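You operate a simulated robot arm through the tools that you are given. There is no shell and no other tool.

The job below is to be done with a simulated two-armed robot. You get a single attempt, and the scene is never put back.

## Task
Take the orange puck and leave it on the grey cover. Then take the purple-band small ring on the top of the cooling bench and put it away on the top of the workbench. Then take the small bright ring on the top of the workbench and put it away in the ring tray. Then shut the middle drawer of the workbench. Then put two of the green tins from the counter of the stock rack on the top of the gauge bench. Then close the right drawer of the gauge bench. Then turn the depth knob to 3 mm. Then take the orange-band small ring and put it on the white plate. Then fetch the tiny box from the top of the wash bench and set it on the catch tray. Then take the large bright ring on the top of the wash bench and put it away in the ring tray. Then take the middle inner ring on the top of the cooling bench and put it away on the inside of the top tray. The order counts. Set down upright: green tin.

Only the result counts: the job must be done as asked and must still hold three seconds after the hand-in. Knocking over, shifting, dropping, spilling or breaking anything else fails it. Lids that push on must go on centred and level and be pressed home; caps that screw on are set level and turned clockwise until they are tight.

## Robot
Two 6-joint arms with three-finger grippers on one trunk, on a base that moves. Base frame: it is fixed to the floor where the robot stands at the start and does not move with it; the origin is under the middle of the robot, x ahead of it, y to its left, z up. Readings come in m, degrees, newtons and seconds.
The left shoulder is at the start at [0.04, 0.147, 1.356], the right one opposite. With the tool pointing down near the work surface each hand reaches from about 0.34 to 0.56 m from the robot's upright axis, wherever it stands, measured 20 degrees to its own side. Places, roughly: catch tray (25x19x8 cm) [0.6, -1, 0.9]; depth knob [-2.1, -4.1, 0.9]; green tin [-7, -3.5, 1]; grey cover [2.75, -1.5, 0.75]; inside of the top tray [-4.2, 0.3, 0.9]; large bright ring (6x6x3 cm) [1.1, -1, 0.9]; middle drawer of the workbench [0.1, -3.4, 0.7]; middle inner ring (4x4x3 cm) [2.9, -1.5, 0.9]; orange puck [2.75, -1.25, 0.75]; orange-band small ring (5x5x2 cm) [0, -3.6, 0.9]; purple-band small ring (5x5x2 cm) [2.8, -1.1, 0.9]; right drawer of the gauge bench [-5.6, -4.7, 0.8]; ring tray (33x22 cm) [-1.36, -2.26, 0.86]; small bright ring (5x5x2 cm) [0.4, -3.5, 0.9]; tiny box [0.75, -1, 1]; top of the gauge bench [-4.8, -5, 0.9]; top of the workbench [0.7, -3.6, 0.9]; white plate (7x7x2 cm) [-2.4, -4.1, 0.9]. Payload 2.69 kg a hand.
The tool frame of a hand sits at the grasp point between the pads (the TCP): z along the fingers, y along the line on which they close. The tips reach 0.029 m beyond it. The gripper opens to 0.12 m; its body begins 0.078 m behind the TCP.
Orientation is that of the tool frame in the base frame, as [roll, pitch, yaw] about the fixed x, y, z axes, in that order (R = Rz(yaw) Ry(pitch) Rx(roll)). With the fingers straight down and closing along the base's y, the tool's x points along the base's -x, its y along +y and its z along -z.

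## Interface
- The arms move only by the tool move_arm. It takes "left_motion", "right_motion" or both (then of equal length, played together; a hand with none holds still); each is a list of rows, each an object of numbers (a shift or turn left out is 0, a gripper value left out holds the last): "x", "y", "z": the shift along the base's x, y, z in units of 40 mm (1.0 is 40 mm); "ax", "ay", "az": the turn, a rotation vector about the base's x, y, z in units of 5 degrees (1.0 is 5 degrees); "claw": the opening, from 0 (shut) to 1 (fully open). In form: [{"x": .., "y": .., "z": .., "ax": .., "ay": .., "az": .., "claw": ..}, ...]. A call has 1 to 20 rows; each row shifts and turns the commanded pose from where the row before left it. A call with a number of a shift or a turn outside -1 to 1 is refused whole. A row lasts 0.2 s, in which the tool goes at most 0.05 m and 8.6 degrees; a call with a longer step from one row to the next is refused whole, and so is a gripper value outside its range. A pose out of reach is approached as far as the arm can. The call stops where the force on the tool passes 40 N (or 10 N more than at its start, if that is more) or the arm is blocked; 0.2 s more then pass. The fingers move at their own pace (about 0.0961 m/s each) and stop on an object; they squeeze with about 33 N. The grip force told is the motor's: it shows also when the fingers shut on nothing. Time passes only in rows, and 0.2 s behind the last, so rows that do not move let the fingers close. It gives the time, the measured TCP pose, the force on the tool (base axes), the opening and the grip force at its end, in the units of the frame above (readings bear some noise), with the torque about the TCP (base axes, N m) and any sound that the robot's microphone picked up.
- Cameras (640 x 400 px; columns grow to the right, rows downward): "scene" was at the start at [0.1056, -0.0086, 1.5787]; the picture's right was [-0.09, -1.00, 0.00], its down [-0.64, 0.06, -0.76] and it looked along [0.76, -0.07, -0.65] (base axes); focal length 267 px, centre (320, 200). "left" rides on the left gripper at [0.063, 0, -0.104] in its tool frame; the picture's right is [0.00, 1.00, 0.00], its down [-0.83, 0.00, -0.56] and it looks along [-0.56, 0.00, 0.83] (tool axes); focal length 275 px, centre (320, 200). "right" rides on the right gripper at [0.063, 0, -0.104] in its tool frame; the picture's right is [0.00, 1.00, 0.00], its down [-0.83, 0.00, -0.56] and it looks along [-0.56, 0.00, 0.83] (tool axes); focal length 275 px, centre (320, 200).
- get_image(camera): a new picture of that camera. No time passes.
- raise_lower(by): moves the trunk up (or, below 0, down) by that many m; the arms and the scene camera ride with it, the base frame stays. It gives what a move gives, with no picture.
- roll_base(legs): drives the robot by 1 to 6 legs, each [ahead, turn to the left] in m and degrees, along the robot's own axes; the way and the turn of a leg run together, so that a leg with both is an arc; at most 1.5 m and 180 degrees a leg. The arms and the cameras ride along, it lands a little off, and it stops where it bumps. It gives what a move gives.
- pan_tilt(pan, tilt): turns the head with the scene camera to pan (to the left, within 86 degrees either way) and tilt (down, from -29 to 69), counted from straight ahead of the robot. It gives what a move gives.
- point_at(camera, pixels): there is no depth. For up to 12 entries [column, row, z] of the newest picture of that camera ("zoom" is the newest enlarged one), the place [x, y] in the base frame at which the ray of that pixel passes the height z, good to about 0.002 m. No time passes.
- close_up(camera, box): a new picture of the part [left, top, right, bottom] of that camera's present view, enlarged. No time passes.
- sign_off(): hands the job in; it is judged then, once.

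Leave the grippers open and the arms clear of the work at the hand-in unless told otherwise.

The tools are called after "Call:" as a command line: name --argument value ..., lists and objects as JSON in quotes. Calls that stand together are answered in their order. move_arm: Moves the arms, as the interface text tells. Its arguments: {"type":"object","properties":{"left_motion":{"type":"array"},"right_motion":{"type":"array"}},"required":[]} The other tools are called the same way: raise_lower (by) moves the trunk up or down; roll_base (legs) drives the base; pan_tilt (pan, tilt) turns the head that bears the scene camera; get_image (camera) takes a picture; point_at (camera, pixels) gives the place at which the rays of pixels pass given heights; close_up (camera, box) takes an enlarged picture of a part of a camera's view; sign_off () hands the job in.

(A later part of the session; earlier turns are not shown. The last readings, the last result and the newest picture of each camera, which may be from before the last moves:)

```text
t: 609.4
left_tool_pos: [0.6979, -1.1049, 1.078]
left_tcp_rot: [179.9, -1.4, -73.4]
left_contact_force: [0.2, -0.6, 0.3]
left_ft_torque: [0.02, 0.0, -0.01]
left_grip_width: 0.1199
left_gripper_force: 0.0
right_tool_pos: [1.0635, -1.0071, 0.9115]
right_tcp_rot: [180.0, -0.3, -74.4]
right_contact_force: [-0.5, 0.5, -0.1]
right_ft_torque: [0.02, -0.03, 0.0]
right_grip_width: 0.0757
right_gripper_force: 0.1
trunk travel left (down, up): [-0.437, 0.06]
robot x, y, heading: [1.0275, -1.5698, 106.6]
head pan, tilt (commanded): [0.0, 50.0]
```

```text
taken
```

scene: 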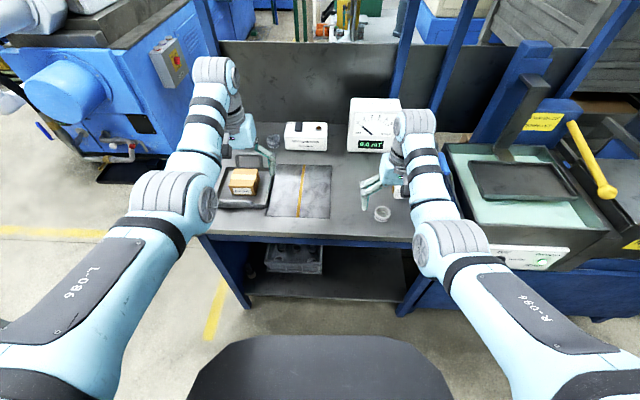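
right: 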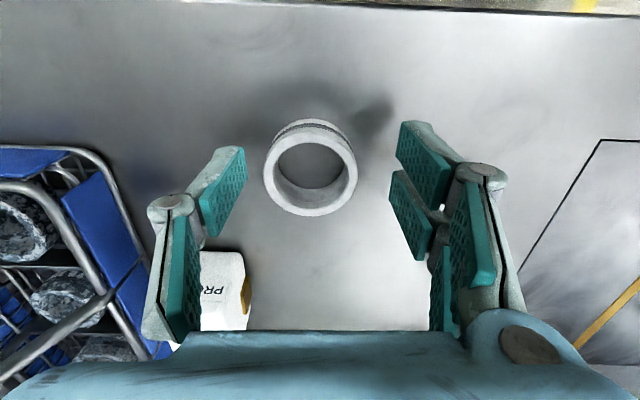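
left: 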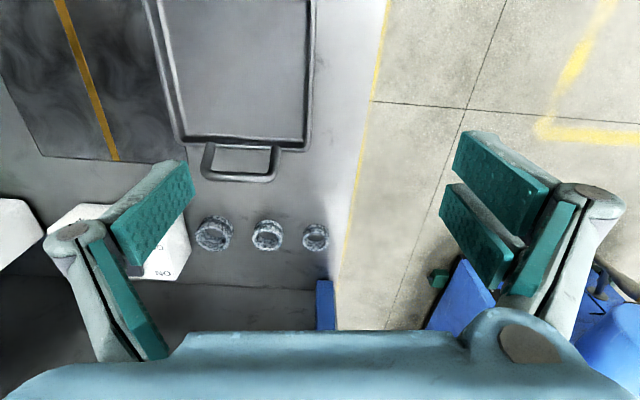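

I lower 5 mm more and close.

Call:
raise_lower --by -0.005

Call:
move_arm --right_motion '[{"claw": 0.3}, {"claw": 0.3}, {"claw": 0.3}, {"claw": 0.3}]'

Call:
get_image --camera "right"

```text
t: 609.9
left_tool_pos: [0.6988, -1.1042, 1.0725]
left_tcp_rot: [179.9, -1.4, -73.3]
left_contact_force: [-0.2, -0.2, -0.1]
left_ft_torque: [-0.02, 0.01, 0.01]
left_grip_width: 0.1199
left_gripper_force: 0.0
right_tool_pos: [1.0646, -1.0068, 0.904]
right_tcp_rot: [-180.0, -0.4, -74.5]
right_contact_force: [-0.3, 0.3, 0.0]
right_ft_torque: [-0.01, -0.01, 0.0]
right_grip_width: 0.0758
right_gripper_force: 0.1
trunk travel left (down, up): [-0.432, 0.065]
robot x, y, heading: [1.0248, -1.5712, 106.8]
head pan, tilt (commanded): [0.0, 50.0]
```

```text
t: 610.9
left_tool_pos: [0.6986, -1.1048, 1.0735]
left_tcp_rot: [180.0, -1.3, -73.4]
left_contact_force: [0.2, -0.8, 0.0]
left_ft_torque: [0.01, 0.01, -0.01]
left_grip_width: 0.1201
left_gripper_force: 0.2
right_tool_pos: [1.0643, -1.0079, 0.9056]
right_tcp_rot: [-180.0, -0.2, -74.5]
right_contact_force: [1.1, 0.3, 1.8]
right_ft_torque: [-0.01, 0.0, -0.01]
right_grip_width: 0.0507
right_gripper_force: 32.9
trunk travel left (down, up): [-0.432, 0.065]
robot x, y, heading: [1.026, -1.5717, 106.7]
head pan, tilt (commanded): [0.0, 50.0]
```

```text
taken
```

right: 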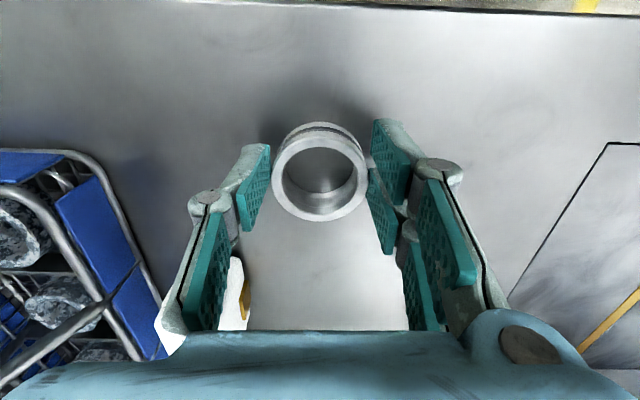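

Gripped (50.7 mm). I lift it and back away.

Call:
raise_lower --by 0.065

Call:
move_arm --left_motion '[{"ax": 0.07, "ay": 0.26}, {}, {}]' --right_motion '[{"z": 0.8}, {"z": 0.8}, {"z": 0.8}]'

Call:
roll_base --legs '[[-0.3, 0]]'

Call:
get_image --camera "scene"

```text
t: 612.0
left_tool_pos: [0.6991, -1.103, 1.1372]
left_tcp_rot: [180.0, -1.5, -73.3]
left_contact_force: [-0.2, -0.1, -0.1]
left_ft_torque: [0.0, 0.01, 0.0]
left_grip_width: 0.12
left_gripper_force: 0.1
right_tool_pos: [1.0636, -1.0079, 0.9699]
right_tcp_rot: [-180.0, -0.4, -74.4]
right_contact_force: [-0.5, 0.0, -1.2]
right_ft_torque: [0.02, 0.0, -0.03]
right_grip_width: 0.0507
right_gripper_force: 33.0
trunk travel left (down, up): [-0.497, 0.0]
robot x, y, heading: [1.0237, -1.5745, 106.9]
head pan, tilt (commanded): [0.0, 50.0]
```

```text
t: 612.8
left_tool_pos: [0.6975, -1.0978, 1.1357]
left_tcp_rot: [178.9, -0.8, -73.4]
left_contact_force: [-0.2, -0.8, 0.1]
left_ft_torque: [-0.03, 0.03, -0.02]
left_grip_width: 0.12
left_gripper_force: 0.0
left hand out of reach, approached as far as the arm can: row 1
right_tool_pos: [1.064, -1.0074, 1.0641]
right_tcp_rot: [179.9, -0.3, -74.6]
right_contact_force: [-0.3, 0.1, -1.2]
right_ft_torque: [-0.02, -0.01, 0.02]
right_grip_width: 0.051
right_gripper_force: 33.5
trunk travel left (down, up): [-0.497, 0.0]
robot x, y, heading: [1.0239, -1.5702, 106.7]
head pan, tilt (commanded): [0.0, 50.0]
```

```text
t: 614.8
left_tool_pos: [0.7807, -1.3798, 1.1327]
left_tcp_rot: [178.8, -1.0, -73.2]
left_contact_force: [-0.2, 0.6, 0.4]
left_ft_torque: [-0.07, 0.0, -0.05]
left_grip_width: 0.1199
left_gripper_force: 0.1
right_tool_pos: [1.1475, -1.2877, 1.0626]
right_tcp_rot: [179.9, -0.5, -74.3]
right_contact_force: [0.0, 0.6, -1.1]
right_ft_torque: [-0.02, 0.01, -0.02]
right_grip_width: 0.051
right_gripper_force: 33.3
trunk travel left (down, up): [-0.497, 0.0]
robot x, y, heading: [1.1087, -1.8591, 106.7]
head pan, tilt (commanded): [0.0, 50.0]
```

```text
taken
```

scene: 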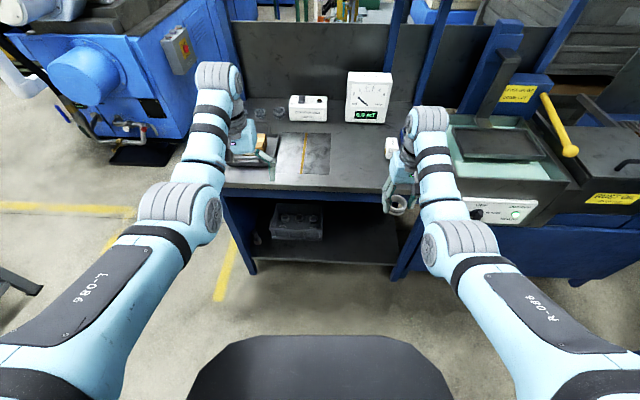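

All fine there. I drive to the ring tray's south side: first SW 1.32 m, then west 1.58 m, then face north.

Call:
roll_base --legs '[[0, 113.8], [1.318, 0], [0, -25.5], [1.0, 0], [0.58, 0], [0, -90]]'

Call:
pan_tilt --pan 0 --tilt 45

Call:
get_image --camera "scene"

Call:
get_image --camera "right"

```text
t: 638.9
left_tool_pos: [-1.7929, -2.5053, 1.1348]
left_tcp_rot: [178.6, -0.8, -77.2]
left_contact_force: [-0.1, -0.6, -0.5]
left_ft_torque: [-0.01, -0.02, 0.0]
left_grip_width: 0.1201
left_gripper_force: 0.1
right_tool_pos: [-1.4212, -2.4394, 1.0638]
right_tcp_rot: [179.9, -0.3, -78.4]
right_contact_force: [0.2, -0.3, -1.3]
right_ft_torque: [0.02, 0.02, 0.01]
right_grip_width: 0.0507
right_gripper_force: 32.8
trunk travel left (down, up): [-0.497, 0.0]
robot x, y, heading: [-1.4993, -2.9991, 102.6]
head pan, tilt (commanded): [0.0, 50.0]
```

```text
t: 639.6
left_tool_pos: [-1.793, -2.5052, 1.1352]
left_tcp_rot: [178.8, -0.9, -77.3]
left_contact_force: [0.9, 0.0, -0.5]
left_ft_torque: [0.0, -0.04, 0.0]
left_grip_width: 0.1199
left_gripper_force: 0.1
right_tool_pos: [-1.4206, -2.4388, 1.0647]
right_tcp_rot: [179.9, -0.3, -78.2]
right_contact_force: [-0.1, 0.2, -1.3]
right_ft_torque: [-0.06, -0.01, -0.02]
right_grip_width: 0.0508
right_gripper_force: 32.6
trunk travel left (down, up): [-0.497, 0.0]
robot x, y, heading: [-1.4973, -2.9976, 102.8]
head pan, tilt (commanded): [0.0, 45.0]
```

```text
taken
```

scene: 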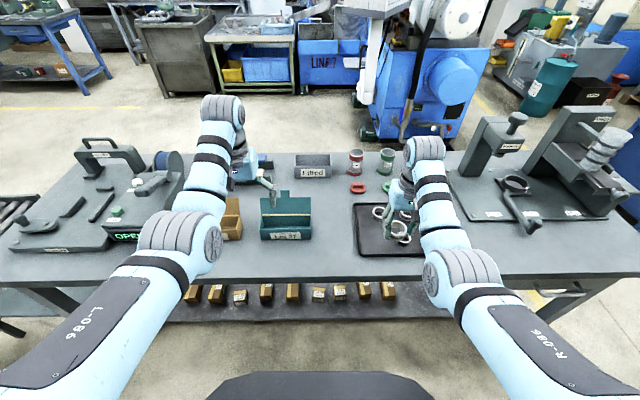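

```text
taken
```

right: 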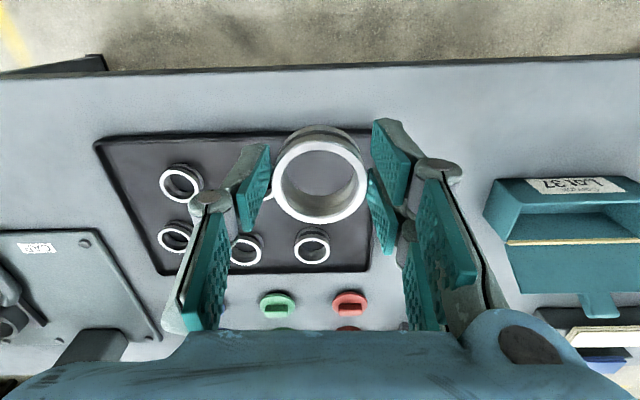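

I measure the tray and rings from here.

Call:
point_at --camera "right" --pixels '[[368, 270, 0.865], [97, 147, 0.865], [160, 272, 0.865], [312, 247, 0.875], [245, 250, 0.875], [181, 185, 0.875], [177, 238, 0.875], [250, 133, 0.865]]'

```text
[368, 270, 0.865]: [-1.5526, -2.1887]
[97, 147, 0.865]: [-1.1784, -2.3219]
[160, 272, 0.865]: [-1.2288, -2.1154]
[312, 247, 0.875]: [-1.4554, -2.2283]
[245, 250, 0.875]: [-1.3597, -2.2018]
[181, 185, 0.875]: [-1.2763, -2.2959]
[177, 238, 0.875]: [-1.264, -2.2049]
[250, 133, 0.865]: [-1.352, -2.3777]
```

Spot (−1.4565,−2.300) is free (≥23 mm from neighbours). I drive forward 0.14 m.

Call:
roll_base --legs '[[0.14, 0]]'

Call:
move_arm --right_motion '[{}, {}]'

Call:
get_image --camera "right"

Call:
get_image --camera "left"

```text
t: 640.9
left_tool_pos: [-1.8219, -2.3827, 1.141]
left_tcp_rot: [178.8, -0.2, -77.2]
left_contact_force: [0.2, -0.3, -0.9]
left_ft_torque: [0.03, 0.03, 0.01]
left_grip_width: 0.1199
left_gripper_force: 0.1
right_tool_pos: [-1.4503, -2.3146, 1.0699]
right_tcp_rot: [180.0, 0.1, -78.2]
right_contact_force: [0.2, -0.6, -1.8]
right_ft_torque: [0.03, 0.0, -0.02]
right_grip_width: 0.0507
right_gripper_force: 32.6
trunk travel left (down, up): [-0.497, 0.0]
robot x, y, heading: [-1.5294, -2.8656, 102.7]
head pan, tilt (commanded): [0.0, 45.0]
```

```text
t: 641.5
left_tool_pos: [-1.8238, -2.374, 1.1361]
left_tcp_rot: [178.8, -0.7, -77.1]
left_contact_force: [0.4, -0.7, 0.0]
left_ft_torque: [0.05, 0.01, -0.01]
left_grip_width: 0.1199
left_gripper_force: 0.1
right_tool_pos: [-1.4509, -2.3067, 1.0657]
right_tcp_rot: [180.0, -0.3, -78.1]
right_contact_force: [0.9, 0.6, -0.7]
right_ft_torque: [0.0, 0.0, -0.03]
right_grip_width: 0.0508
right_gripper_force: 33.3
trunk travel left (down, up): [-0.497, 0.0]
robot x, y, heading: [-1.5279, -2.8635, 103.0]
head pan, tilt (commanded): [0.0, 45.0]
```

```text
taken
```

right: 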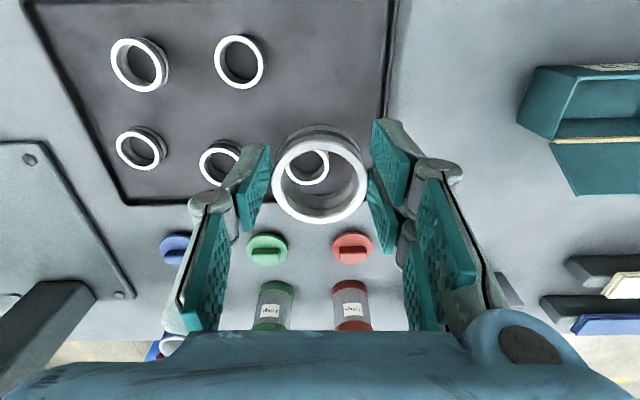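

```text
taken
```

left: 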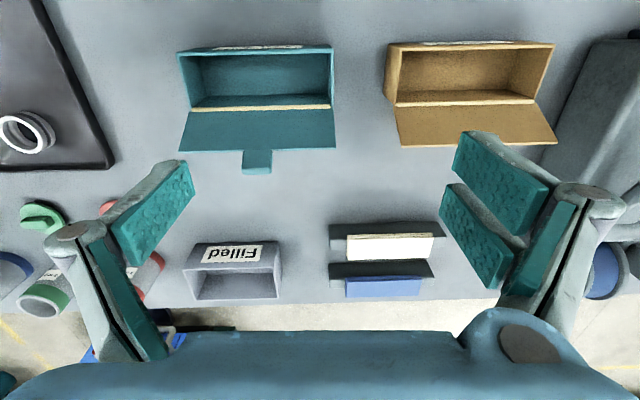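

I re-measure R1 and R4 from this view.

Call:
point_at --camera "right" --pixels '[[239, 62, 0.875], [306, 167, 0.875], [388, 80, 0.865], [386, 150, 0.865], [221, 162, 0.875]]'

Call:
move_arm --right_motion '[{"x": -0.14, "y": 0.16, "z": -0.5}, {"z": -0.7}, {"z": -0.5}]'

Call:
get_image --camera "right"

```text
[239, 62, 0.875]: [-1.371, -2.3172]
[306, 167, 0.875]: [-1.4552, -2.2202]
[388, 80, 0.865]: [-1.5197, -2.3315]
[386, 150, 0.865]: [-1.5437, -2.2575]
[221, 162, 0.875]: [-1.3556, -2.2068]
```

```text
t: 642.3
left_tool_pos: [-1.8239, -2.3742, 1.1353]
left_tcp_rot: [178.9, -0.6, -77.1]
left_contact_force: [0.0, 0.6, 0.1]
left_ft_torque: [0.02, -0.01, -0.02]
left_grip_width: 0.12
left_gripper_force: 0.1
right_tool_pos: [-1.4577, -2.2994, 0.9946]
right_tcp_rot: [180.0, -0.2, -78.1]
right_contact_force: [-0.5, 0.2, -0.8]
right_ft_torque: [0.01, -0.03, 0.03]
right_grip_width: 0.0509
right_gripper_force: 33.5
trunk travel left (down, up): [-0.497, 0.0]
robot x, y, heading: [-1.5297, -2.8666, 102.9]
head pan, tilt (commanded): [0.0, 45.0]
```

```text
taken
```

right: 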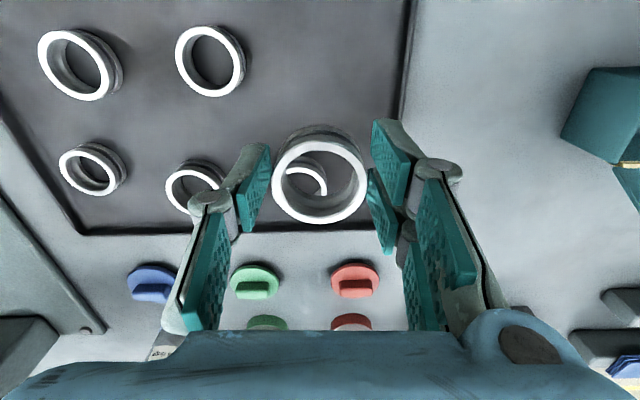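

Good position. I lower the arm to ~0.95 and then the trunk in steps.

Call:
move_arm --right_motion '[{"z": -0.6}, {"z": -0.6}]'

Call:
get_image --camera "right"

```text
t: 642.9
left_tool_pos: [-1.8244, -2.3723, 1.1333]
left_tcp_rot: [178.8, -0.8, -77.1]
left_contact_force: [-0.7, -0.2, 0.1]
left_ft_torque: [0.04, 0.01, 0.03]
left_grip_width: 0.12
left_gripper_force: 0.1
right_tool_pos: [-1.4583, -2.2995, 0.9478]
right_tcp_rot: [180.0, -0.3, -78.1]
right_contact_force: [0.8, 0.9, -2.0]
right_ft_torque: [-0.05, 0.02, 0.01]
right_grip_width: 0.0508
right_gripper_force: 33.5
trunk travel left (down, up): [-0.497, 0.0]
robot x, y, heading: [-1.5305, -2.866, 102.9]
head pan, tilt (commanded): [0.0, 45.0]
```

```text
taken
```

right: 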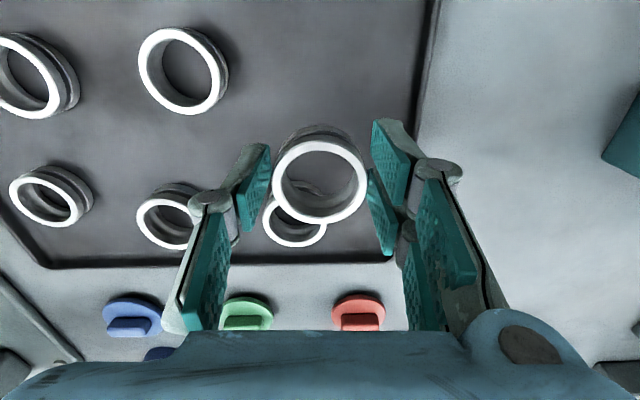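

I check the remaining gap to R4 (296,215) and R3.

Call:
point_at --camera "right" --pixels '[[294, 215, 0.872], [178, 214, 0.872], [184, 70, 0.872], [415, 130, 0.86]]'

Call:
raise_lower --by -0.03

Call:
get_image --camera "right"

```text
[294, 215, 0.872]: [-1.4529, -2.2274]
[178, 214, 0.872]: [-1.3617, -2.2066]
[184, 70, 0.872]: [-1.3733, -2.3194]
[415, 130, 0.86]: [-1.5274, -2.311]
```

```text
t: 643.7
left_tool_pos: [-1.8229, -2.373, 1.1062]
left_tcp_rot: [178.8, -0.8, -77.1]
left_contact_force: [0.3, 0.3, 0.2]
left_ft_torque: [-0.01, 0.01, 0.03]
left_grip_width: 0.1199
left_gripper_force: 0.0
right_tool_pos: [-1.4583, -2.2999, 0.9182]
right_tcp_rot: [180.0, -0.3, -78.2]
right_contact_force: [0.1, -0.4, -0.5]
right_ft_torque: [0.03, 0.03, 0.03]
right_grip_width: 0.0509
right_gripper_force: 33.6
trunk travel left (down, up): [-0.467, 0.03]
robot x, y, heading: [-1.5289, -2.8619, 103.1]
head pan, tilt (commanded): [0.0, 45.0]
```

```text
taken
```

right: 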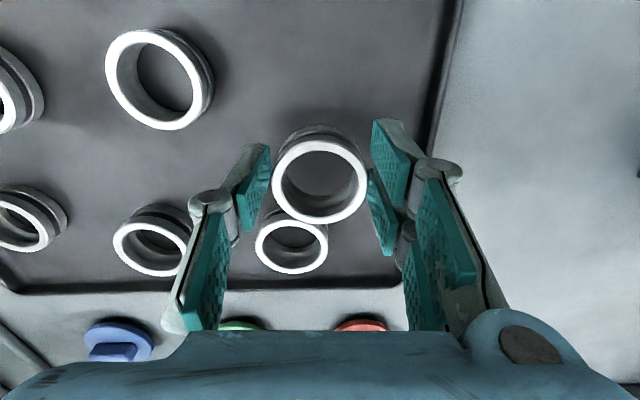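

Gap is ~24 mm. I continue down to contact.

Call:
raise_lower --by -0.02

Call:
raise_lower --by -0.005

Call:
raise_lower --by -0.003

Call:
raise_lower --by -0.003

```text
t: 644.3
left_tool_pos: [-1.8231, -2.3747, 1.0868]
left_tcp_rot: [178.8, -0.8, -77.0]
left_contact_force: [-0.5, 0.9, -0.2]
left_ft_torque: [-0.03, 0.03, -0.01]
left_grip_width: 0.12
left_gripper_force: 0.1
right_tool_pos: [-1.4584, -2.3017, 0.8997]
right_tcp_rot: [-180.0, -0.2, -78.3]
right_contact_force: [0.6, -3.6, 11.7]
right_ft_torque: [0.29, 0.08, -0.01]
right_grip_width: 0.0508
right_gripper_force: 33.2
trunk travel left (down, up): [-0.447, 0.05]
robot x, y, heading: [-1.5319, -2.8667, 103.2]
head pan, tilt (commanded): [0.0, 45.0]
```

```text
t: 644.9
left_tool_pos: [-1.8249, -2.3765, 1.0824]
left_tcp_rot: [178.8, -0.6, -77.1]
left_contact_force: [-0.7, 1.2, -0.2]
left_ft_torque: [-0.02, -0.01, -0.03]
left_grip_width: 0.1199
left_gripper_force: 0.0
right_tool_pos: [-1.4583, -2.3013, 0.8965]
right_tcp_rot: [-180.0, 0.0, -78.1]
right_contact_force: [1.3, -1.2, 22.7]
right_ft_torque: [0.34, 0.06, 0.0]
right_grip_width: 0.0517
right_gripper_force: 33.1
trunk travel left (down, up): [-0.442, 0.055]
robot x, y, heading: [-1.5283, -2.8621, 102.9]
head pan, tilt (commanded): [0.0, 45.0]
```

```text
t: 645.4
left_tool_pos: [-1.8239, -2.3752, 1.0809]
left_tcp_rot: [178.8, -0.7, -77.1]
left_contact_force: [0.6, 0.0, 0.2]
left_ft_torque: [0.01, 0.01, 0.03]
left_grip_width: 0.1201
left_gripper_force: 0.1
right_tool_pos: [-1.4585, -2.3019, 0.893]
right_tcp_rot: [179.9, -0.2, -78.1]
right_contact_force: [0.9, 2.0, 20.4]
right_ft_torque: [0.58, 0.01, 0.06]
right_grip_width: 0.051
right_gripper_force: 33.3
trunk travel left (down, up): [-0.439, 0.058]
robot x, y, heading: [-1.5325, -2.8669, 102.9]
head pan, tilt (commanded): [0.0, 45.0]
```

```text
t: 645.9
left_tool_pos: [-1.8249, -2.3765, 1.0755]
left_tcp_rot: [178.8, -0.6, -77.0]
left_contact_force: [-0.6, 0.9, 0.3]
left_ft_torque: [-0.01, 0.04, -0.01]
left_grip_width: 0.12
left_gripper_force: 0.0
right_tool_pos: [-1.4591, -2.3025, 0.8893]
right_tcp_rot: [-179.9, -0.1, -78.1]
right_contact_force: [1.2, 1.6, 20.2]
right_ft_torque: [0.56, 0.03, 0.09]
right_grip_width: 0.0509
right_gripper_force: 32.9
trunk travel left (down, up): [-0.436, 0.061]
robot x, y, heading: [-1.5294, -2.8638, 103.1]
head pan, tilt (commanded): [0.0, 45.0]
```

Contact was reached at 0.90 and the ring slid in the grip a bit. I look before releasing.

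Call:
raise_lower --by 0.003

Call:
get_image --camera "right"

Call:
close_up --camera "scene" --box '[330, 180, 490, 300]'

```text
t: 646.4
left_tool_pos: [-1.8235, -2.3723, 1.0785]
left_tcp_rot: [178.8, -0.8, -77.1]
left_contact_force: [-0.9, -0.5, -0.4]
left_ft_torque: [0.01, -0.01, -0.02]
left_grip_width: 0.1202
left_gripper_force: 0.0
right_tool_pos: [-1.4592, -2.3027, 0.89]
right_tcp_rot: [180.0, -0.5, -78.1]
right_contact_force: [0.3, -0.5, -1.5]
right_ft_torque: [0.04, 0.02, -0.01]
right_grip_width: 0.0508
right_gripper_force: 33.4
trunk travel left (down, up): [-0.439, 0.058]
robot x, y, heading: [-1.5285, -2.8648, 102.7]
head pan, tilt (commanded): [0.0, 45.0]
```

```text
taken
```

right: 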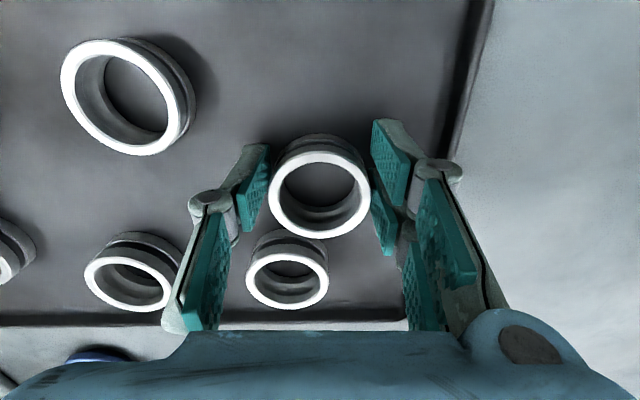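

```text
3.33 times, centred on (410, 240) of scene
```

zoom: 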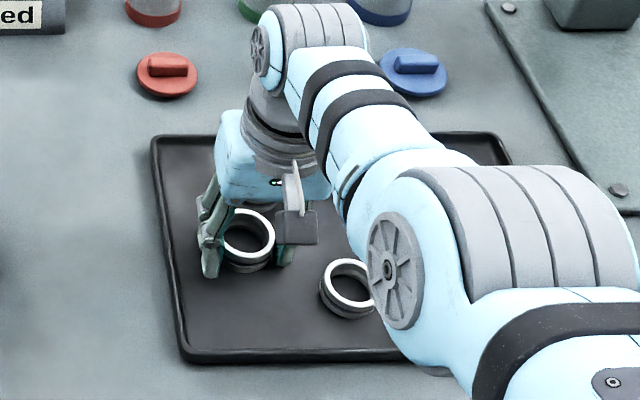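

The ring stands flat in the tray. I open slightly and rise.

Call:
move_arm --right_motion '[{"claw": 0.48}, {"claw": 0.49}]'

Call:
raise_lower --by 0.058

Call:
get_image --camera "right"

```text
t: 647.0
left_tool_pos: [-1.8251, -2.3733, 1.0789]
left_tcp_rot: [178.7, -0.8, -77.0]
left_contact_force: [1.0, 0.0, -0.8]
left_ft_torque: [-0.03, -0.03, 0.01]
left_grip_width: 0.1198
left_gripper_force: 0.1
right_tool_pos: [-1.4578, -2.2999, 0.8905]
right_tcp_rot: [-180.0, -0.3, -78.1]
right_contact_force: [0.3, -0.3, -0.7]
right_ft_torque: [0.02, 0.02, 0.0]
right_grip_width: 0.0588
right_gripper_force: 0.1
trunk travel left (down, up): [-0.439, 0.058]
robot x, y, heading: [-1.5283, -2.8635, 103.1]
head pan, tilt (commanded): [0.0, 45.0]
```

```text
t: 648.0
left_tool_pos: [-1.8229, -2.373, 1.1365]
left_tcp_rot: [178.9, -0.9, -76.9]
left_contact_force: [0.6, -1.8, -0.4]
left_ft_torque: [0.03, 0.0, -0.02]
left_grip_width: 0.1199
left_gripper_force: 0.1
right_tool_pos: [-1.4582, -2.3003, 0.9481]
right_tcp_rot: [-180.0, -0.4, -78.1]
right_contact_force: [1.0, 1.1, 0.1]
right_ft_torque: [0.01, 0.02, 0.03]
right_grip_width: 0.0585
right_gripper_force: 0.1
trunk travel left (down, up): [-0.497, 0.0]
robot x, y, heading: [-1.5268, -2.8635, 103.1]
head pan, tilt (commanded): [0.0, 45.0]
```

```text
taken
```

right: 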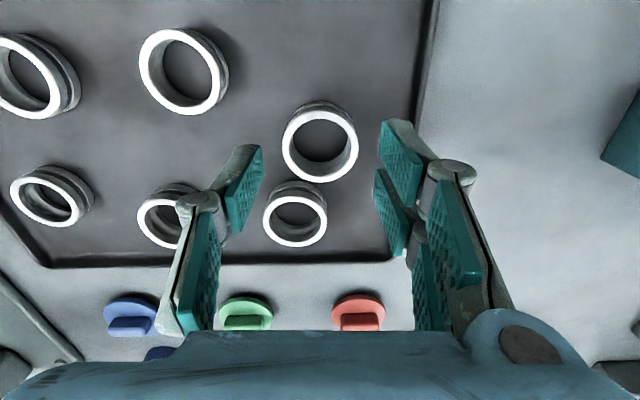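

The large bright ring is in the tray. Last job: the middle inner ring from the cooling bench. I raise the hand and start driving back east.

Call:
move_arm --left_motion '[{"ax": 0.2, "ay": 0.18}, {}, {}]' --right_motion '[{"z": 0.8}, {"z": 0.8}, {"z": 0.8, "claw": 1}]'

Call:
roll_base --legs '[[-0.25, 0], [0, -88], [1.0, 0], [0.95, 0]]'

Call:
pan_tilt --pan 0 --tilt 25

Call:
get_image --camera "scene"

```text
t: 648.8
left_tool_pos: [-1.8238, -2.372, 1.134]
left_tcp_rot: [178.1, 0.4, -77.1]
left_contact_force: [0.7, -0.4, 0.7]
left_ft_torque: [-0.01, 0.0, 0.02]
left_grip_width: 0.1199
left_gripper_force: 0.1
right_tool_pos: [-1.4594, -2.3001, 1.0451]
right_tcp_rot: [180.0, -0.3, -78.0]
right_contact_force: [0.1, -0.4, 0.5]
right_ft_torque: [-0.01, 0.01, -0.04]
right_grip_width: 0.1181
right_gripper_force: 0.0
trunk travel left (down, up): [-0.497, 0.0]
robot x, y, heading: [-1.5276, -2.8669, 102.8]
head pan, tilt (commanded): [0.0, 45.0]
```

```text
t: 663.9
left_tool_pos: [0.9321, -2.3032, 1.1349]
left_tcp_rot: [178.1, 0.6, -165.6]
left_contact_force: [0.2, -0.2, 0.2]
left_ft_torque: [0.0, -0.04, 0.02]
left_grip_width: 0.1199
left_gripper_force: 0.1
right_tool_pos: [1.0123, -2.6667, 1.0457]
right_tcp_rot: [-179.9, -0.2, -166.7]
right_contact_force: [-0.3, -0.3, 0.8]
right_ft_torque: [0.0, 0.0, 0.0]
right_grip_width: 0.1203
right_gripper_force: 0.1
trunk travel left (down, up): [-0.497, 0.0]
robot x, y, heading: [0.4479, -2.611, 14.1]
head pan, tilt (commanded): [0.0, 45.0]
```

```text
t: 664.7
left_tool_pos: [0.9337, -2.3036, 1.1348]
left_tcp_rot: [178.1, 0.4, -165.5]
left_contact_force: [0.2, 1.1, -0.1]
left_ft_torque: [0.0, -0.02, 0.01]
left_grip_width: 0.1198
left_gripper_force: 0.1
right_tool_pos: [1.0145, -2.6652, 1.0428]
right_tcp_rot: [-179.9, -0.4, -166.7]
right_contact_force: [-0.6, 0.6, -0.6]
right_ft_torque: [0.01, -0.01, 0.0]
right_grip_width: 0.1199
right_gripper_force: 0.1
trunk travel left (down, up): [-0.497, 0.0]
robot x, y, heading: [0.4484, -2.6132, 14.3]
head pan, tilt (commanded): [0.0, 25.0]
```

```text
taken
```

scene: 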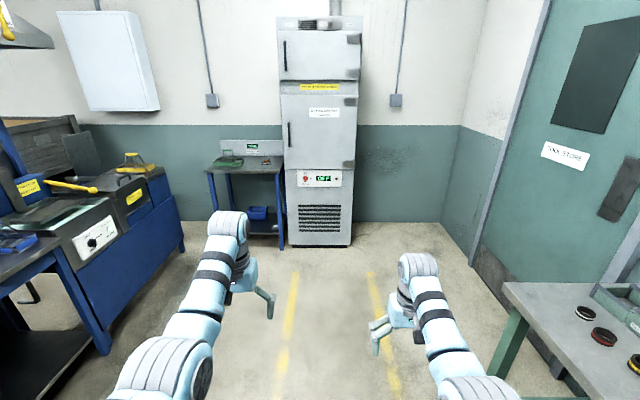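

I level the left hand and drive on to the cooling bench's front.

Call:
move_arm --left_motion '[{"ax": -0.366, "ay": -0.095}]'

Call:
roll_base --legs '[[0, 21.9], [1.0, 0], [0.68, 0], [0, -21.2]]'

Call:
pan_tilt --pan 0 --tilt 45

Call:
get_image --camera "scene"

```text
t: 665.1
left_tool_pos: [0.9334, -2.3021, 1.1347]
left_tcp_rot: [179.9, 0.4, -165.6]
left_contact_force: [0.8, 0.8, 0.4]
left_ft_torque: [0.0, 0.01, 0.02]
left_grip_width: 0.1199
left_gripper_force: 0.0
right_tool_pos: [1.0132, -2.6654, 1.0441]
right_tcp_rot: [-180.0, -0.3, -166.7]
right_contact_force: [-0.3, -0.3, -0.1]
right_ft_torque: [0.02, -0.03, -0.01]
right_grip_width: 0.1199
right_gripper_force: 0.1
trunk travel left (down, up): [-0.497, 0.0]
robot x, y, heading: [0.4438, -2.6118, 14.3]
head pan, tilt (commanded): [0.0, 25.0]
```

```text
t: 676.0
left_tool_pos: [2.2722, -1.2658, 1.1352]
left_tcp_rot: [-179.9, 0.4, -163.8]
left_contact_force: [0.7, 0.1, 0.4]
left_ft_torque: [0.02, -0.03, 0.05]
left_grip_width: 0.1198
left_gripper_force: 0.0
right_tool_pos: [2.3655, -1.6253, 1.0439]
right_tcp_rot: [-179.9, -0.2, -164.8]
right_contact_force: [-0.3, 0.4, 0.2]
right_ft_torque: [0.01, -0.01, -0.03]
right_grip_width: 0.12
right_gripper_force: 0.0
trunk travel left (down, up): [-0.497, 0.0]
robot x, y, heading: [1.7952, -1.5886, 16.3]
head pan, tilt (commanded): [0.0, 25.0]
```

```text
t: 676.8
left_tool_pos: [2.2728, -1.2669, 1.1344]
left_tcp_rot: [179.9, 0.4, -163.7]
left_contact_force: [0.4, -0.8, -0.7]
left_ft_torque: [0.01, 0.0, 0.01]
left_grip_width: 0.1201
left_gripper_force: 0.1
right_tool_pos: [2.3636, -1.6279, 1.0435]
right_tcp_rot: [180.0, -0.3, -164.8]
right_contact_force: [0.7, -0.3, -0.2]
right_ft_torque: [-0.01, -0.01, 0.02]
right_grip_width: 0.12
right_gripper_force: 0.1
trunk travel left (down, up): [-0.497, 0.0]
robot x, y, heading: [1.7946, -1.5926, 16.2]
head pan, tilt (commanded): [0.0, 45.0]
```

```text
taken
```

scene: 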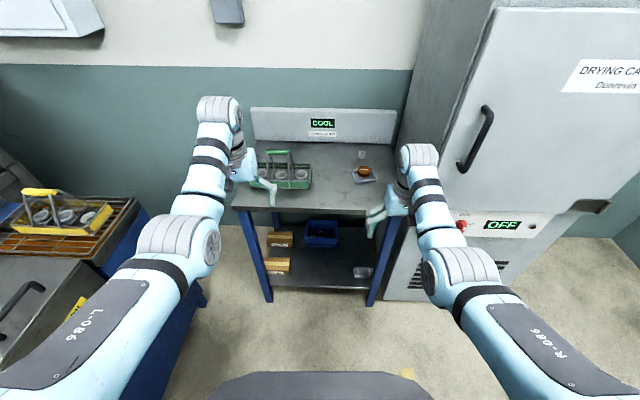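

Everything's in place (puck on cover at (363,172), inner ring at (361,155)). I approach 0.45 m and look with the right camera.

Call:
roll_base --legs '[[0.45, 0]]'

Call:
get_image --camera "right"

Call:
get_image --camera "scene"

```text
t: 679.5
left_tool_pos: [2.701, -1.1415, 1.1364]
left_tcp_rot: [-180.0, 0.5, -163.7]
left_contact_force: [-0.6, 0.6, 0.2]
left_ft_torque: [0.03, -0.01, -0.02]
left_grip_width: 0.1197
left_gripper_force: 0.1
right_tool_pos: [2.7947, -1.5011, 1.0448]
right_tcp_rot: [-179.9, -0.1, -164.9]
right_contact_force: [-0.6, -0.1, 0.2]
right_ft_torque: [0.01, -0.03, 0.01]
right_grip_width: 0.1202
right_gripper_force: 0.1
trunk travel left (down, up): [-0.497, 0.0]
robot x, y, heading: [2.228, -1.4633, 16.1]
head pan, tilt (commanded): [0.0, 45.0]
```

```text
taken
```

right: 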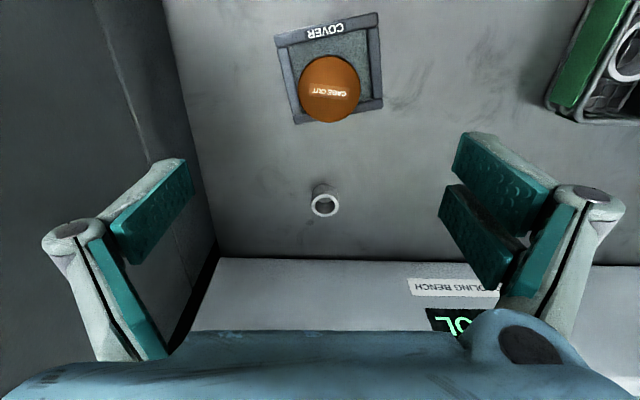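

```text
taken
```

scene: 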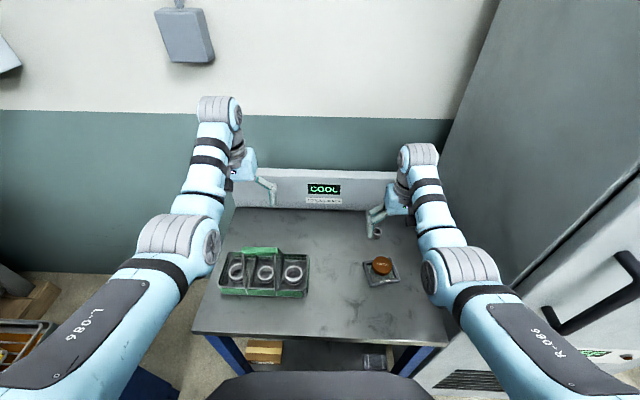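

I locate the inner ring (325,203).

Call:
point_at --camera "right" --pixels '[[325, 205, 0.883], [311, 203, 0.883], [340, 203, 0.883], [322, 190, 0.857], [330, 92, 0.888]]'

Call:
close_up --camera "right" --box '[260, 0, 400, 230]'

```text
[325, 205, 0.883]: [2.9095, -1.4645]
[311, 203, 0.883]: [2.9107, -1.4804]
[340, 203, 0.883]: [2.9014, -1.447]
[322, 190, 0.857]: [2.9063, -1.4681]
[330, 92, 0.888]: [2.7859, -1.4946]
```

```text
1.74 times, centred on (330, 115) of right
```

zoom: 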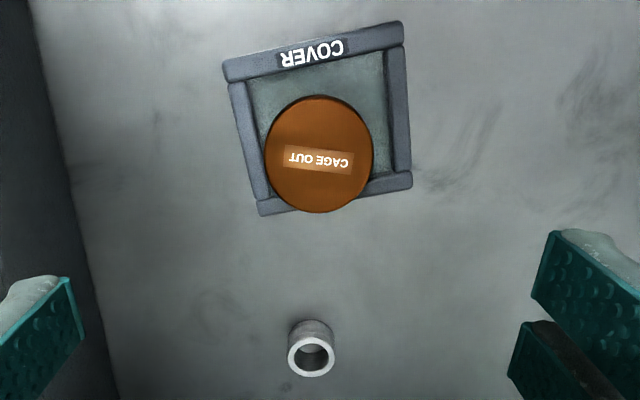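

Inner ring at (2.908,−1.465), ~33 mm wide. I drive forward 0.1 m and narrow the right gripper to 60 mm.

Call:
roll_base --legs '[[0.1, 0]]'

Call:
move_arm --right_motion '[{"claw": 0.5}, {}, {}]'

Call:
get_image --camera "right"

Call:
point_at --camera "right" --pixels '[[322, 80, 0.884], [322, 90, 0.884], [322, 100, 0.884]]'

```text
t: 680.7
left_tool_pos: [2.79, -1.1166, 1.1386]
left_tcp_rot: [-180.0, 0.8, -163.9]
left_contact_force: [-1.0, 0.0, -1.8]
left_ft_torque: [-0.01, -0.03, 0.01]
left_grip_width: 0.1201
left_gripper_force: 0.0
right_tool_pos: [2.8822, -1.4754, 1.0472]
right_tcp_rot: [180.0, 0.3, -164.9]
right_contact_force: [2.1, 0.6, -3.4]
right_ft_torque: [-0.08, 0.22, -0.01]
right_grip_width: 0.1197
right_gripper_force: 0.0
trunk travel left (down, up): [-0.497, 0.0]
robot x, y, heading: [2.3234, -1.4367, 16.3]
head pan, tilt (commanded): [0.0, 45.0]
```

```text
t: 681.5
left_tool_pos: [2.7892, -1.1154, 1.1397]
left_tcp_rot: [179.9, 0.8, -163.8]
left_contact_force: [-1.3, -0.8, 0.1]
left_ft_torque: [0.03, -0.05, -0.04]
left_grip_width: 0.12
left_gripper_force: 0.1
right_tool_pos: [2.884, -1.4752, 1.0483]
right_tcp_rot: [-179.9, 0.3, -164.8]
right_contact_force: [-0.2, -0.9, 0.4]
right_ft_torque: [0.02, -0.04, -0.02]
right_grip_width: 0.06
right_gripper_force: 0.1
trunk travel left (down, up): [-0.497, 0.0]
robot x, y, heading: [2.3223, -1.4345, 16.2]
head pan, tilt (commanded): [0.0, 45.0]
```

```text
taken
```

right: 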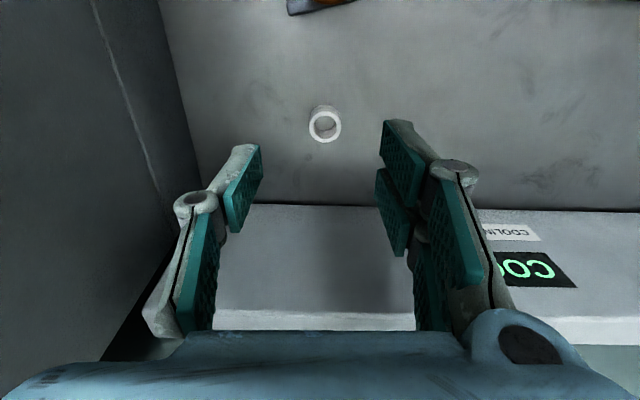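

```text
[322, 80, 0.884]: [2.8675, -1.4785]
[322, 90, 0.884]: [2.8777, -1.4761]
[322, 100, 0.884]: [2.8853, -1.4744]
```

TCP is 26 mm short; I move the arm forward and lower to ~1.03.

Call:
move_arm --right_motion '[{"x": 0.3, "y": 0.13}, {"x": 0.3, "y": 0.13}, {"z": -0.4}]'

Call:
get_image --camera "right"

Call:
point_at --camera "right" --pixels '[[323, 100, 0.884], [323, 110, 0.884]]'

```text
t: 682.3
left_tool_pos: [2.7932, -1.1154, 1.1382]
left_tcp_rot: [180.0, 0.4, -163.8]
left_contact_force: [-0.8, 0.1, 0.6]
left_ft_torque: [0.0, -0.02, 0.01]
left_grip_width: 0.12
left_gripper_force: 0.0
right_tool_pos: [2.9101, -1.4632, 1.0316]
right_tcp_rot: [180.0, 0.0, -164.8]
right_contact_force: [-0.5, -0.3, 0.5]
right_ft_torque: [-0.02, 0.01, -0.03]
right_grip_width: 0.0601
right_gripper_force: 0.1
trunk travel left (down, up): [-0.497, 0.0]
robot x, y, heading: [2.3234, -1.4382, 16.1]
head pan, tilt (commanded): [0.0, 45.0]
```

```text
taken
```

right: 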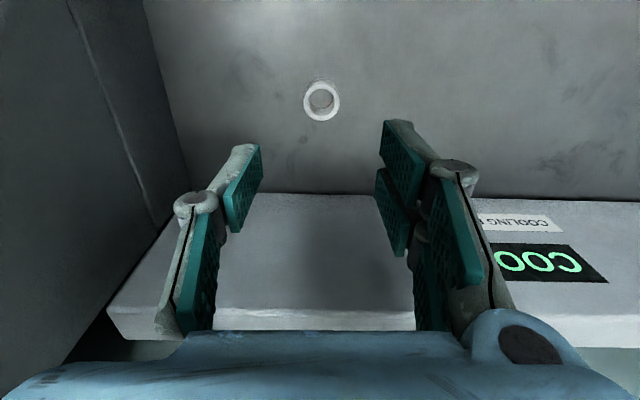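

```text
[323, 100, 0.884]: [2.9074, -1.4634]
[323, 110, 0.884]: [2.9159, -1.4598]
```

Centred. I lower the trunk 0.137 and close.

Call:
raise_lower --by -0.137

Call:
get_image --camera "right"

Call:
get_image --camera "left"

```text
t: 683.9
left_tool_pos: [2.7944, -1.1148, 1.0005]
left_tcp_rot: [-180.0, 0.5, -163.8]
left_contact_force: [-1.0, -0.1, -1.3]
left_ft_torque: [0.0, 0.01, 0.02]
left_grip_width: 0.1199
left_gripper_force: 0.0
right_tool_pos: [2.9117, -1.4646, 0.8932]
right_tcp_rot: [-180.0, 0.0, -164.7]
right_contact_force: [0.1, 1.0, -0.5]
right_ft_torque: [0.04, 0.03, 0.01]
right_grip_width: 0.0601
right_gripper_force: 0.1
trunk travel left (down, up): [-0.36, 0.137]
robot x, y, heading: [2.3199, -1.4378, 16.1]
head pan, tilt (commanded): [0.0, 45.0]
```

```text
taken
```

right: 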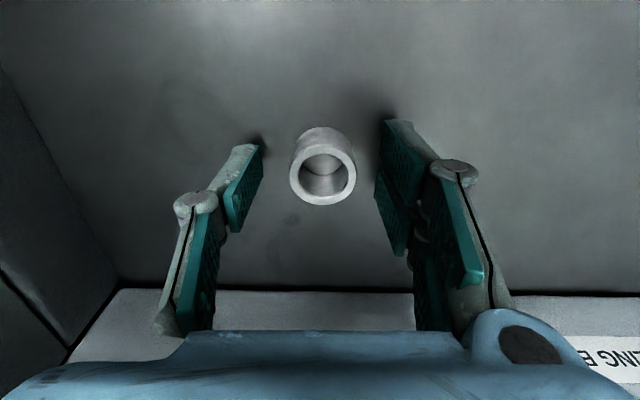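

```text
taken
```

left: 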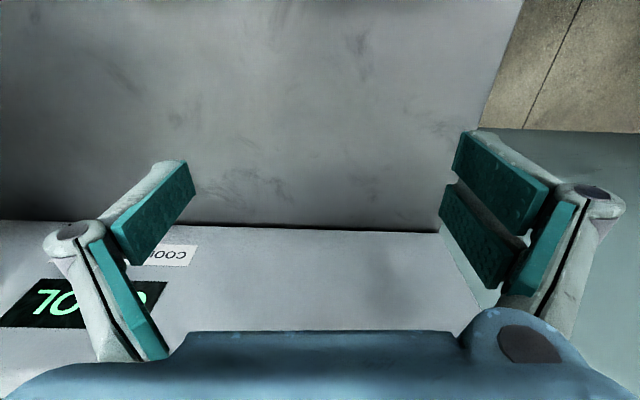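

The ring is between the pads. I lower 3 mm more and close the right gripper.

Call:
raise_lower --by -0.003

Call:
move_arm --right_motion '[{"claw": 0.15}, {"claw": 0.15}, {"claw": 0.15}, {"claw": 0.15}]'

Call:
raise_lower --by 0.14

Call:
get_image --camera "right"

```text
t: 684.5
left_tool_pos: [2.7955, -1.1152, 0.9964]
left_tcp_rot: [-180.0, 0.4, -163.8]
left_contact_force: [-0.8, -0.3, 0.8]
left_ft_torque: [0.02, -0.01, -0.03]
left_grip_width: 0.12
left_gripper_force: 0.0
right_tool_pos: [2.9128, -1.4643, 0.8899]
right_tcp_rot: [180.0, 0.0, -164.9]
right_contact_force: [-0.8, 0.8, -0.7]
right_ft_torque: [0.02, 0.01, 0.0]
right_grip_width: 0.0598
right_gripper_force: 0.1
trunk travel left (down, up): [-0.357, 0.14]
robot x, y, heading: [2.3254, -1.4327, 16.0]
head pan, tilt (commanded): [0.0, 45.0]
```

```text
t: 685.5
left_tool_pos: [2.7944, -1.1143, 0.9981]
left_tcp_rot: [-179.9, 0.5, -163.8]
left_contact_force: [-0.3, 0.4, 0.1]
left_ft_torque: [-0.02, 0.01, -0.02]
left_grip_width: 0.1199
left_gripper_force: 0.0
right_tool_pos: [2.911, -1.4646, 0.8898]
right_tcp_rot: [-180.0, 0.0, -164.9]
right_contact_force: [0.0, -0.4, 1.7]
right_ft_torque: [0.01, -0.03, 0.01]
right_grip_width: 0.0313
right_gripper_force: 33.1
trunk travel left (down, up): [-0.357, 0.14]
robot x, y, heading: [2.3191, -1.4339, 16.1]
head pan, tilt (commanded): [0.0, 45.0]
```

```text
t: 687.1
left_tool_pos: [2.7935, -1.1144, 1.1377]
left_tcp_rot: [180.0, 0.4, -163.9]
left_contact_force: [-0.1, 0.5, 1.0]
left_ft_torque: [0.0, 0.0, 0.0]
left_grip_width: 0.12
left_gripper_force: 0.1
right_tool_pos: [2.9102, -1.4645, 1.03]
right_tcp_rot: [180.0, -0.1, -164.9]
right_contact_force: [0.2, -0.1, -1.0]
right_ft_torque: [-0.03, 0.01, 0.0]
right_grip_width: 0.0312
right_gripper_force: 32.9
trunk travel left (down, up): [-0.497, 0.0]
robot x, y, heading: [2.3262, -1.4351, 16.5]
head pan, tilt (commanded): [0.0, 45.0]
```

```text
taken
```

right: 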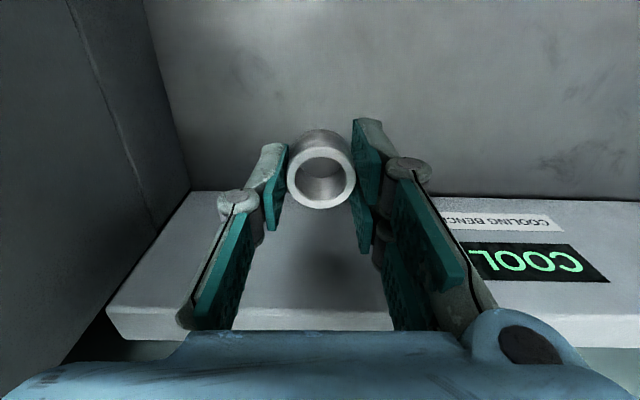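

Inner ring held (31 mm). I raise the hand, back off from the bench, and turn (via south) to head west.

Call:
move_arm --right_motion '[{"z": 0.8}, {"z": 0.8}]'

Call:
roll_base --legs '[[-0.6, 0], [0, -90.5], [0, -90.5], [1.2, 0], [0.42, 0]]'

Call:
pan_tilt --pan -60 --tilt 30

Call:
get_image --camera "scene"

```text
t: 687.7
left_tool_pos: [2.7942, -1.1133, 1.1374]
left_tcp_rot: [180.0, 0.5, -163.8]
left_contact_force: [-0.4, 0.1, 0.3]
left_ft_torque: [-0.01, -0.01, -0.03]
left_grip_width: 0.1201
left_gripper_force: 0.2
right_tool_pos: [2.9103, -1.4651, 1.095]
right_tcp_rot: [-180.0, -0.1, -164.8]
right_contact_force: [-0.3, 0.5, -1.4]
right_ft_torque: [0.0, -0.02, 0.03]
right_grip_width: 0.0315
right_gripper_force: 33.0
trunk travel left (down, up): [-0.497, 0.0]
robot x, y, heading: [2.3219, -1.4391, 16.1]
head pan, tilt (commanded): [0.0, 45.0]
```

```text
t: 706.6
left_tool_pos: [-0.2829, -2.2967, 1.1382]
left_tcp_rot: [-180.0, 0.6, 14.0]
left_contact_force: [0.2, -0.4, 0.6]
left_ft_torque: [-0.01, 0.01, 0.01]
left_grip_width: 0.1201
left_gripper_force: 0.1
right_tool_pos: [-0.3862, -1.9447, 1.0964]
right_tcp_rot: [-179.9, 0.1, 13.1]
right_contact_force: [0.1, 0.1, 0.0]
right_ft_torque: [0.01, 0.03, 0.01]
right_grip_width: 0.0317
right_gripper_force: 33.1
trunk travel left (down, up): [-0.497, 0.0]
robot x, y, heading: [0.1984, -1.9948, -165.9]
head pan, tilt (commanded): [0.0, 45.0]
```

```text
t: 707.9
left_tool_pos: [-0.2847, -2.2984, 1.1369]
left_tcp_rot: [-179.9, 0.4, 14.0]
left_contact_force: [0.7, -0.2, 0.4]
left_ft_torque: [0.01, 0.03, -0.03]
left_grip_width: 0.12
left_gripper_force: 0.1
right_tool_pos: [-0.3889, -1.9438, 1.0943]
right_tcp_rot: [-180.0, 0.0, 13.0]
right_contact_force: [-0.1, 0.6, -1.6]
right_ft_torque: [0.0, 0.0, 0.0]
right_grip_width: 0.0315
right_gripper_force: 32.4
trunk travel left (down, up): [-0.497, 0.0]
robot x, y, heading: [0.1998, -1.9948, -166.0]
head pan, tilt (commanded): [-60.0, 30.0]
```

```text
taken
```

scene: 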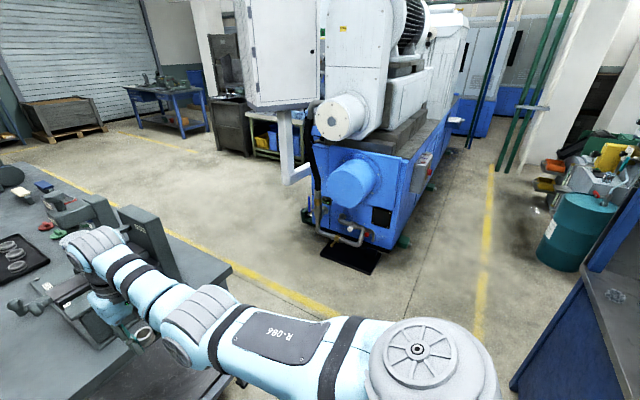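

The corridor north of the grey table is open. I measure obstacles: drip tray, machine foot, control cabinet arm, table corner, and the far trolley.

Call:
point_at --camera "scene" --pixels '[[320, 250, 0.0], [370, 275, 0.0], [306, 215, 0.0], [292, 184, 0.9], [292, 184, 0.5], [232, 268, 0.85], [252, 155, 0.0], [222, 152, 0.0], [278, 158, 0.3], [355, 215, 0.6], [185, 137, 0.0]]'

Call:
close_up --camera "scene" --box '[130, 60, 350, 200]'

```text
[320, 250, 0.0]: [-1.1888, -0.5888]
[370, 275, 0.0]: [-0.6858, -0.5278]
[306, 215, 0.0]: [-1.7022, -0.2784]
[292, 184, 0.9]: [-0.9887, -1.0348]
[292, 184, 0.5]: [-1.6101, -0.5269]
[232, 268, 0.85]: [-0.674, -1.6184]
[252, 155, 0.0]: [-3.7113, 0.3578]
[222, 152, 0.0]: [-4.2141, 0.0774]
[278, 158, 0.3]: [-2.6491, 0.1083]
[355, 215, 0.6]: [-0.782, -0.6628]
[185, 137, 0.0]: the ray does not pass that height
```

```text
2.86 times, centred on (240, 130) of scene
```

zoom: 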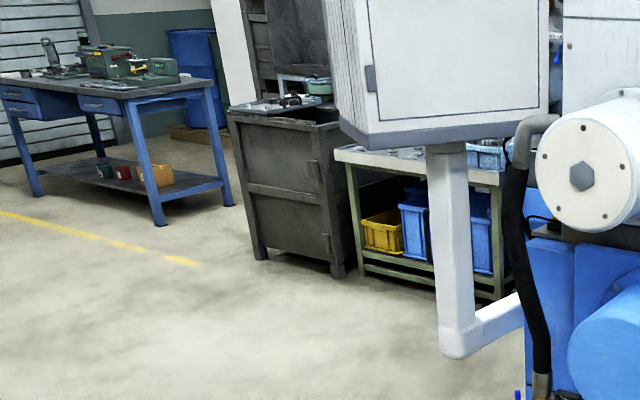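

A control cabinet hangs near the machine; I'll take it step by step. I move 0.17 m west, turn north, and go up between table and wash bench.

Call:
roll_base --legs '[[0.17, 0], [0, -89], [0.9, 0]]'

Call:
pan_tilt --pan 60 --tilt 20

Call:
get_image --camera "scene"

```text
t: 717.6
left_tool_pos: [-0.527, -0.686, 1.1379]
left_tcp_rot: [-180.0, 0.7, -74.2]
left_contact_force: [-0.7, 0.1, -0.3]
left_ft_torque: [-0.02, -0.02, 0.03]
left_grip_width: 0.12
left_gripper_force: 0.0
right_tool_pos: [-0.1751, -0.5726, 1.0951]
right_tcp_rot: [180.0, 0.0, -75.3]
right_contact_force: [0.3, 0.0, -0.1]
right_ft_torque: [-0.03, -0.01, -0.01]
right_grip_width: 0.0315
right_gripper_force: 33.4
trunk travel left (down, up): [-0.497, 0.0]
robot x, y, heading: [-0.2111, -1.1594, 105.7]
head pan, tilt (commanded): [-60.0, 30.0]
```

```text
t: 719.6
left_tool_pos: [-0.5284, -0.6856, 1.1381]
left_tcp_rot: [-180.0, 0.5, -74.3]
left_contact_force: [-0.7, 0.0, 0.1]
left_ft_torque: [0.0, 0.0, -0.02]
left_grip_width: 0.1198
left_gripper_force: 0.1
right_tool_pos: [-0.1775, -0.5717, 1.0948]
right_tcp_rot: [179.9, -0.1, -75.3]
right_contact_force: [-0.7, 0.6, -0.5]
right_ft_torque: [0.0, 0.01, 0.01]
right_grip_width: 0.0316
right_gripper_force: 33.3
trunk travel left (down, up): [-0.497, 0.0]
robot x, y, heading: [-0.2094, -1.1623, 105.6]
head pan, tilt (commanded): [60.0, 20.0]
```

```text
taken
```

scene: 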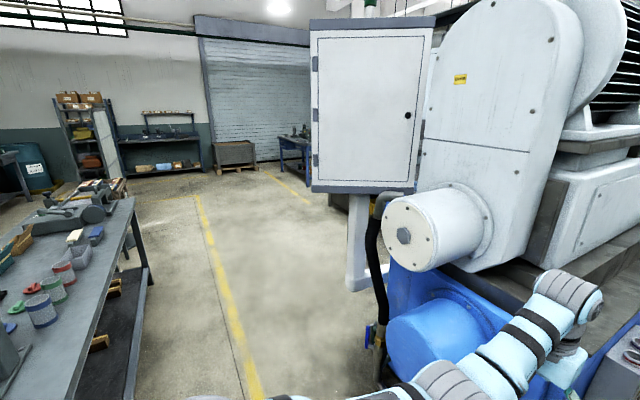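

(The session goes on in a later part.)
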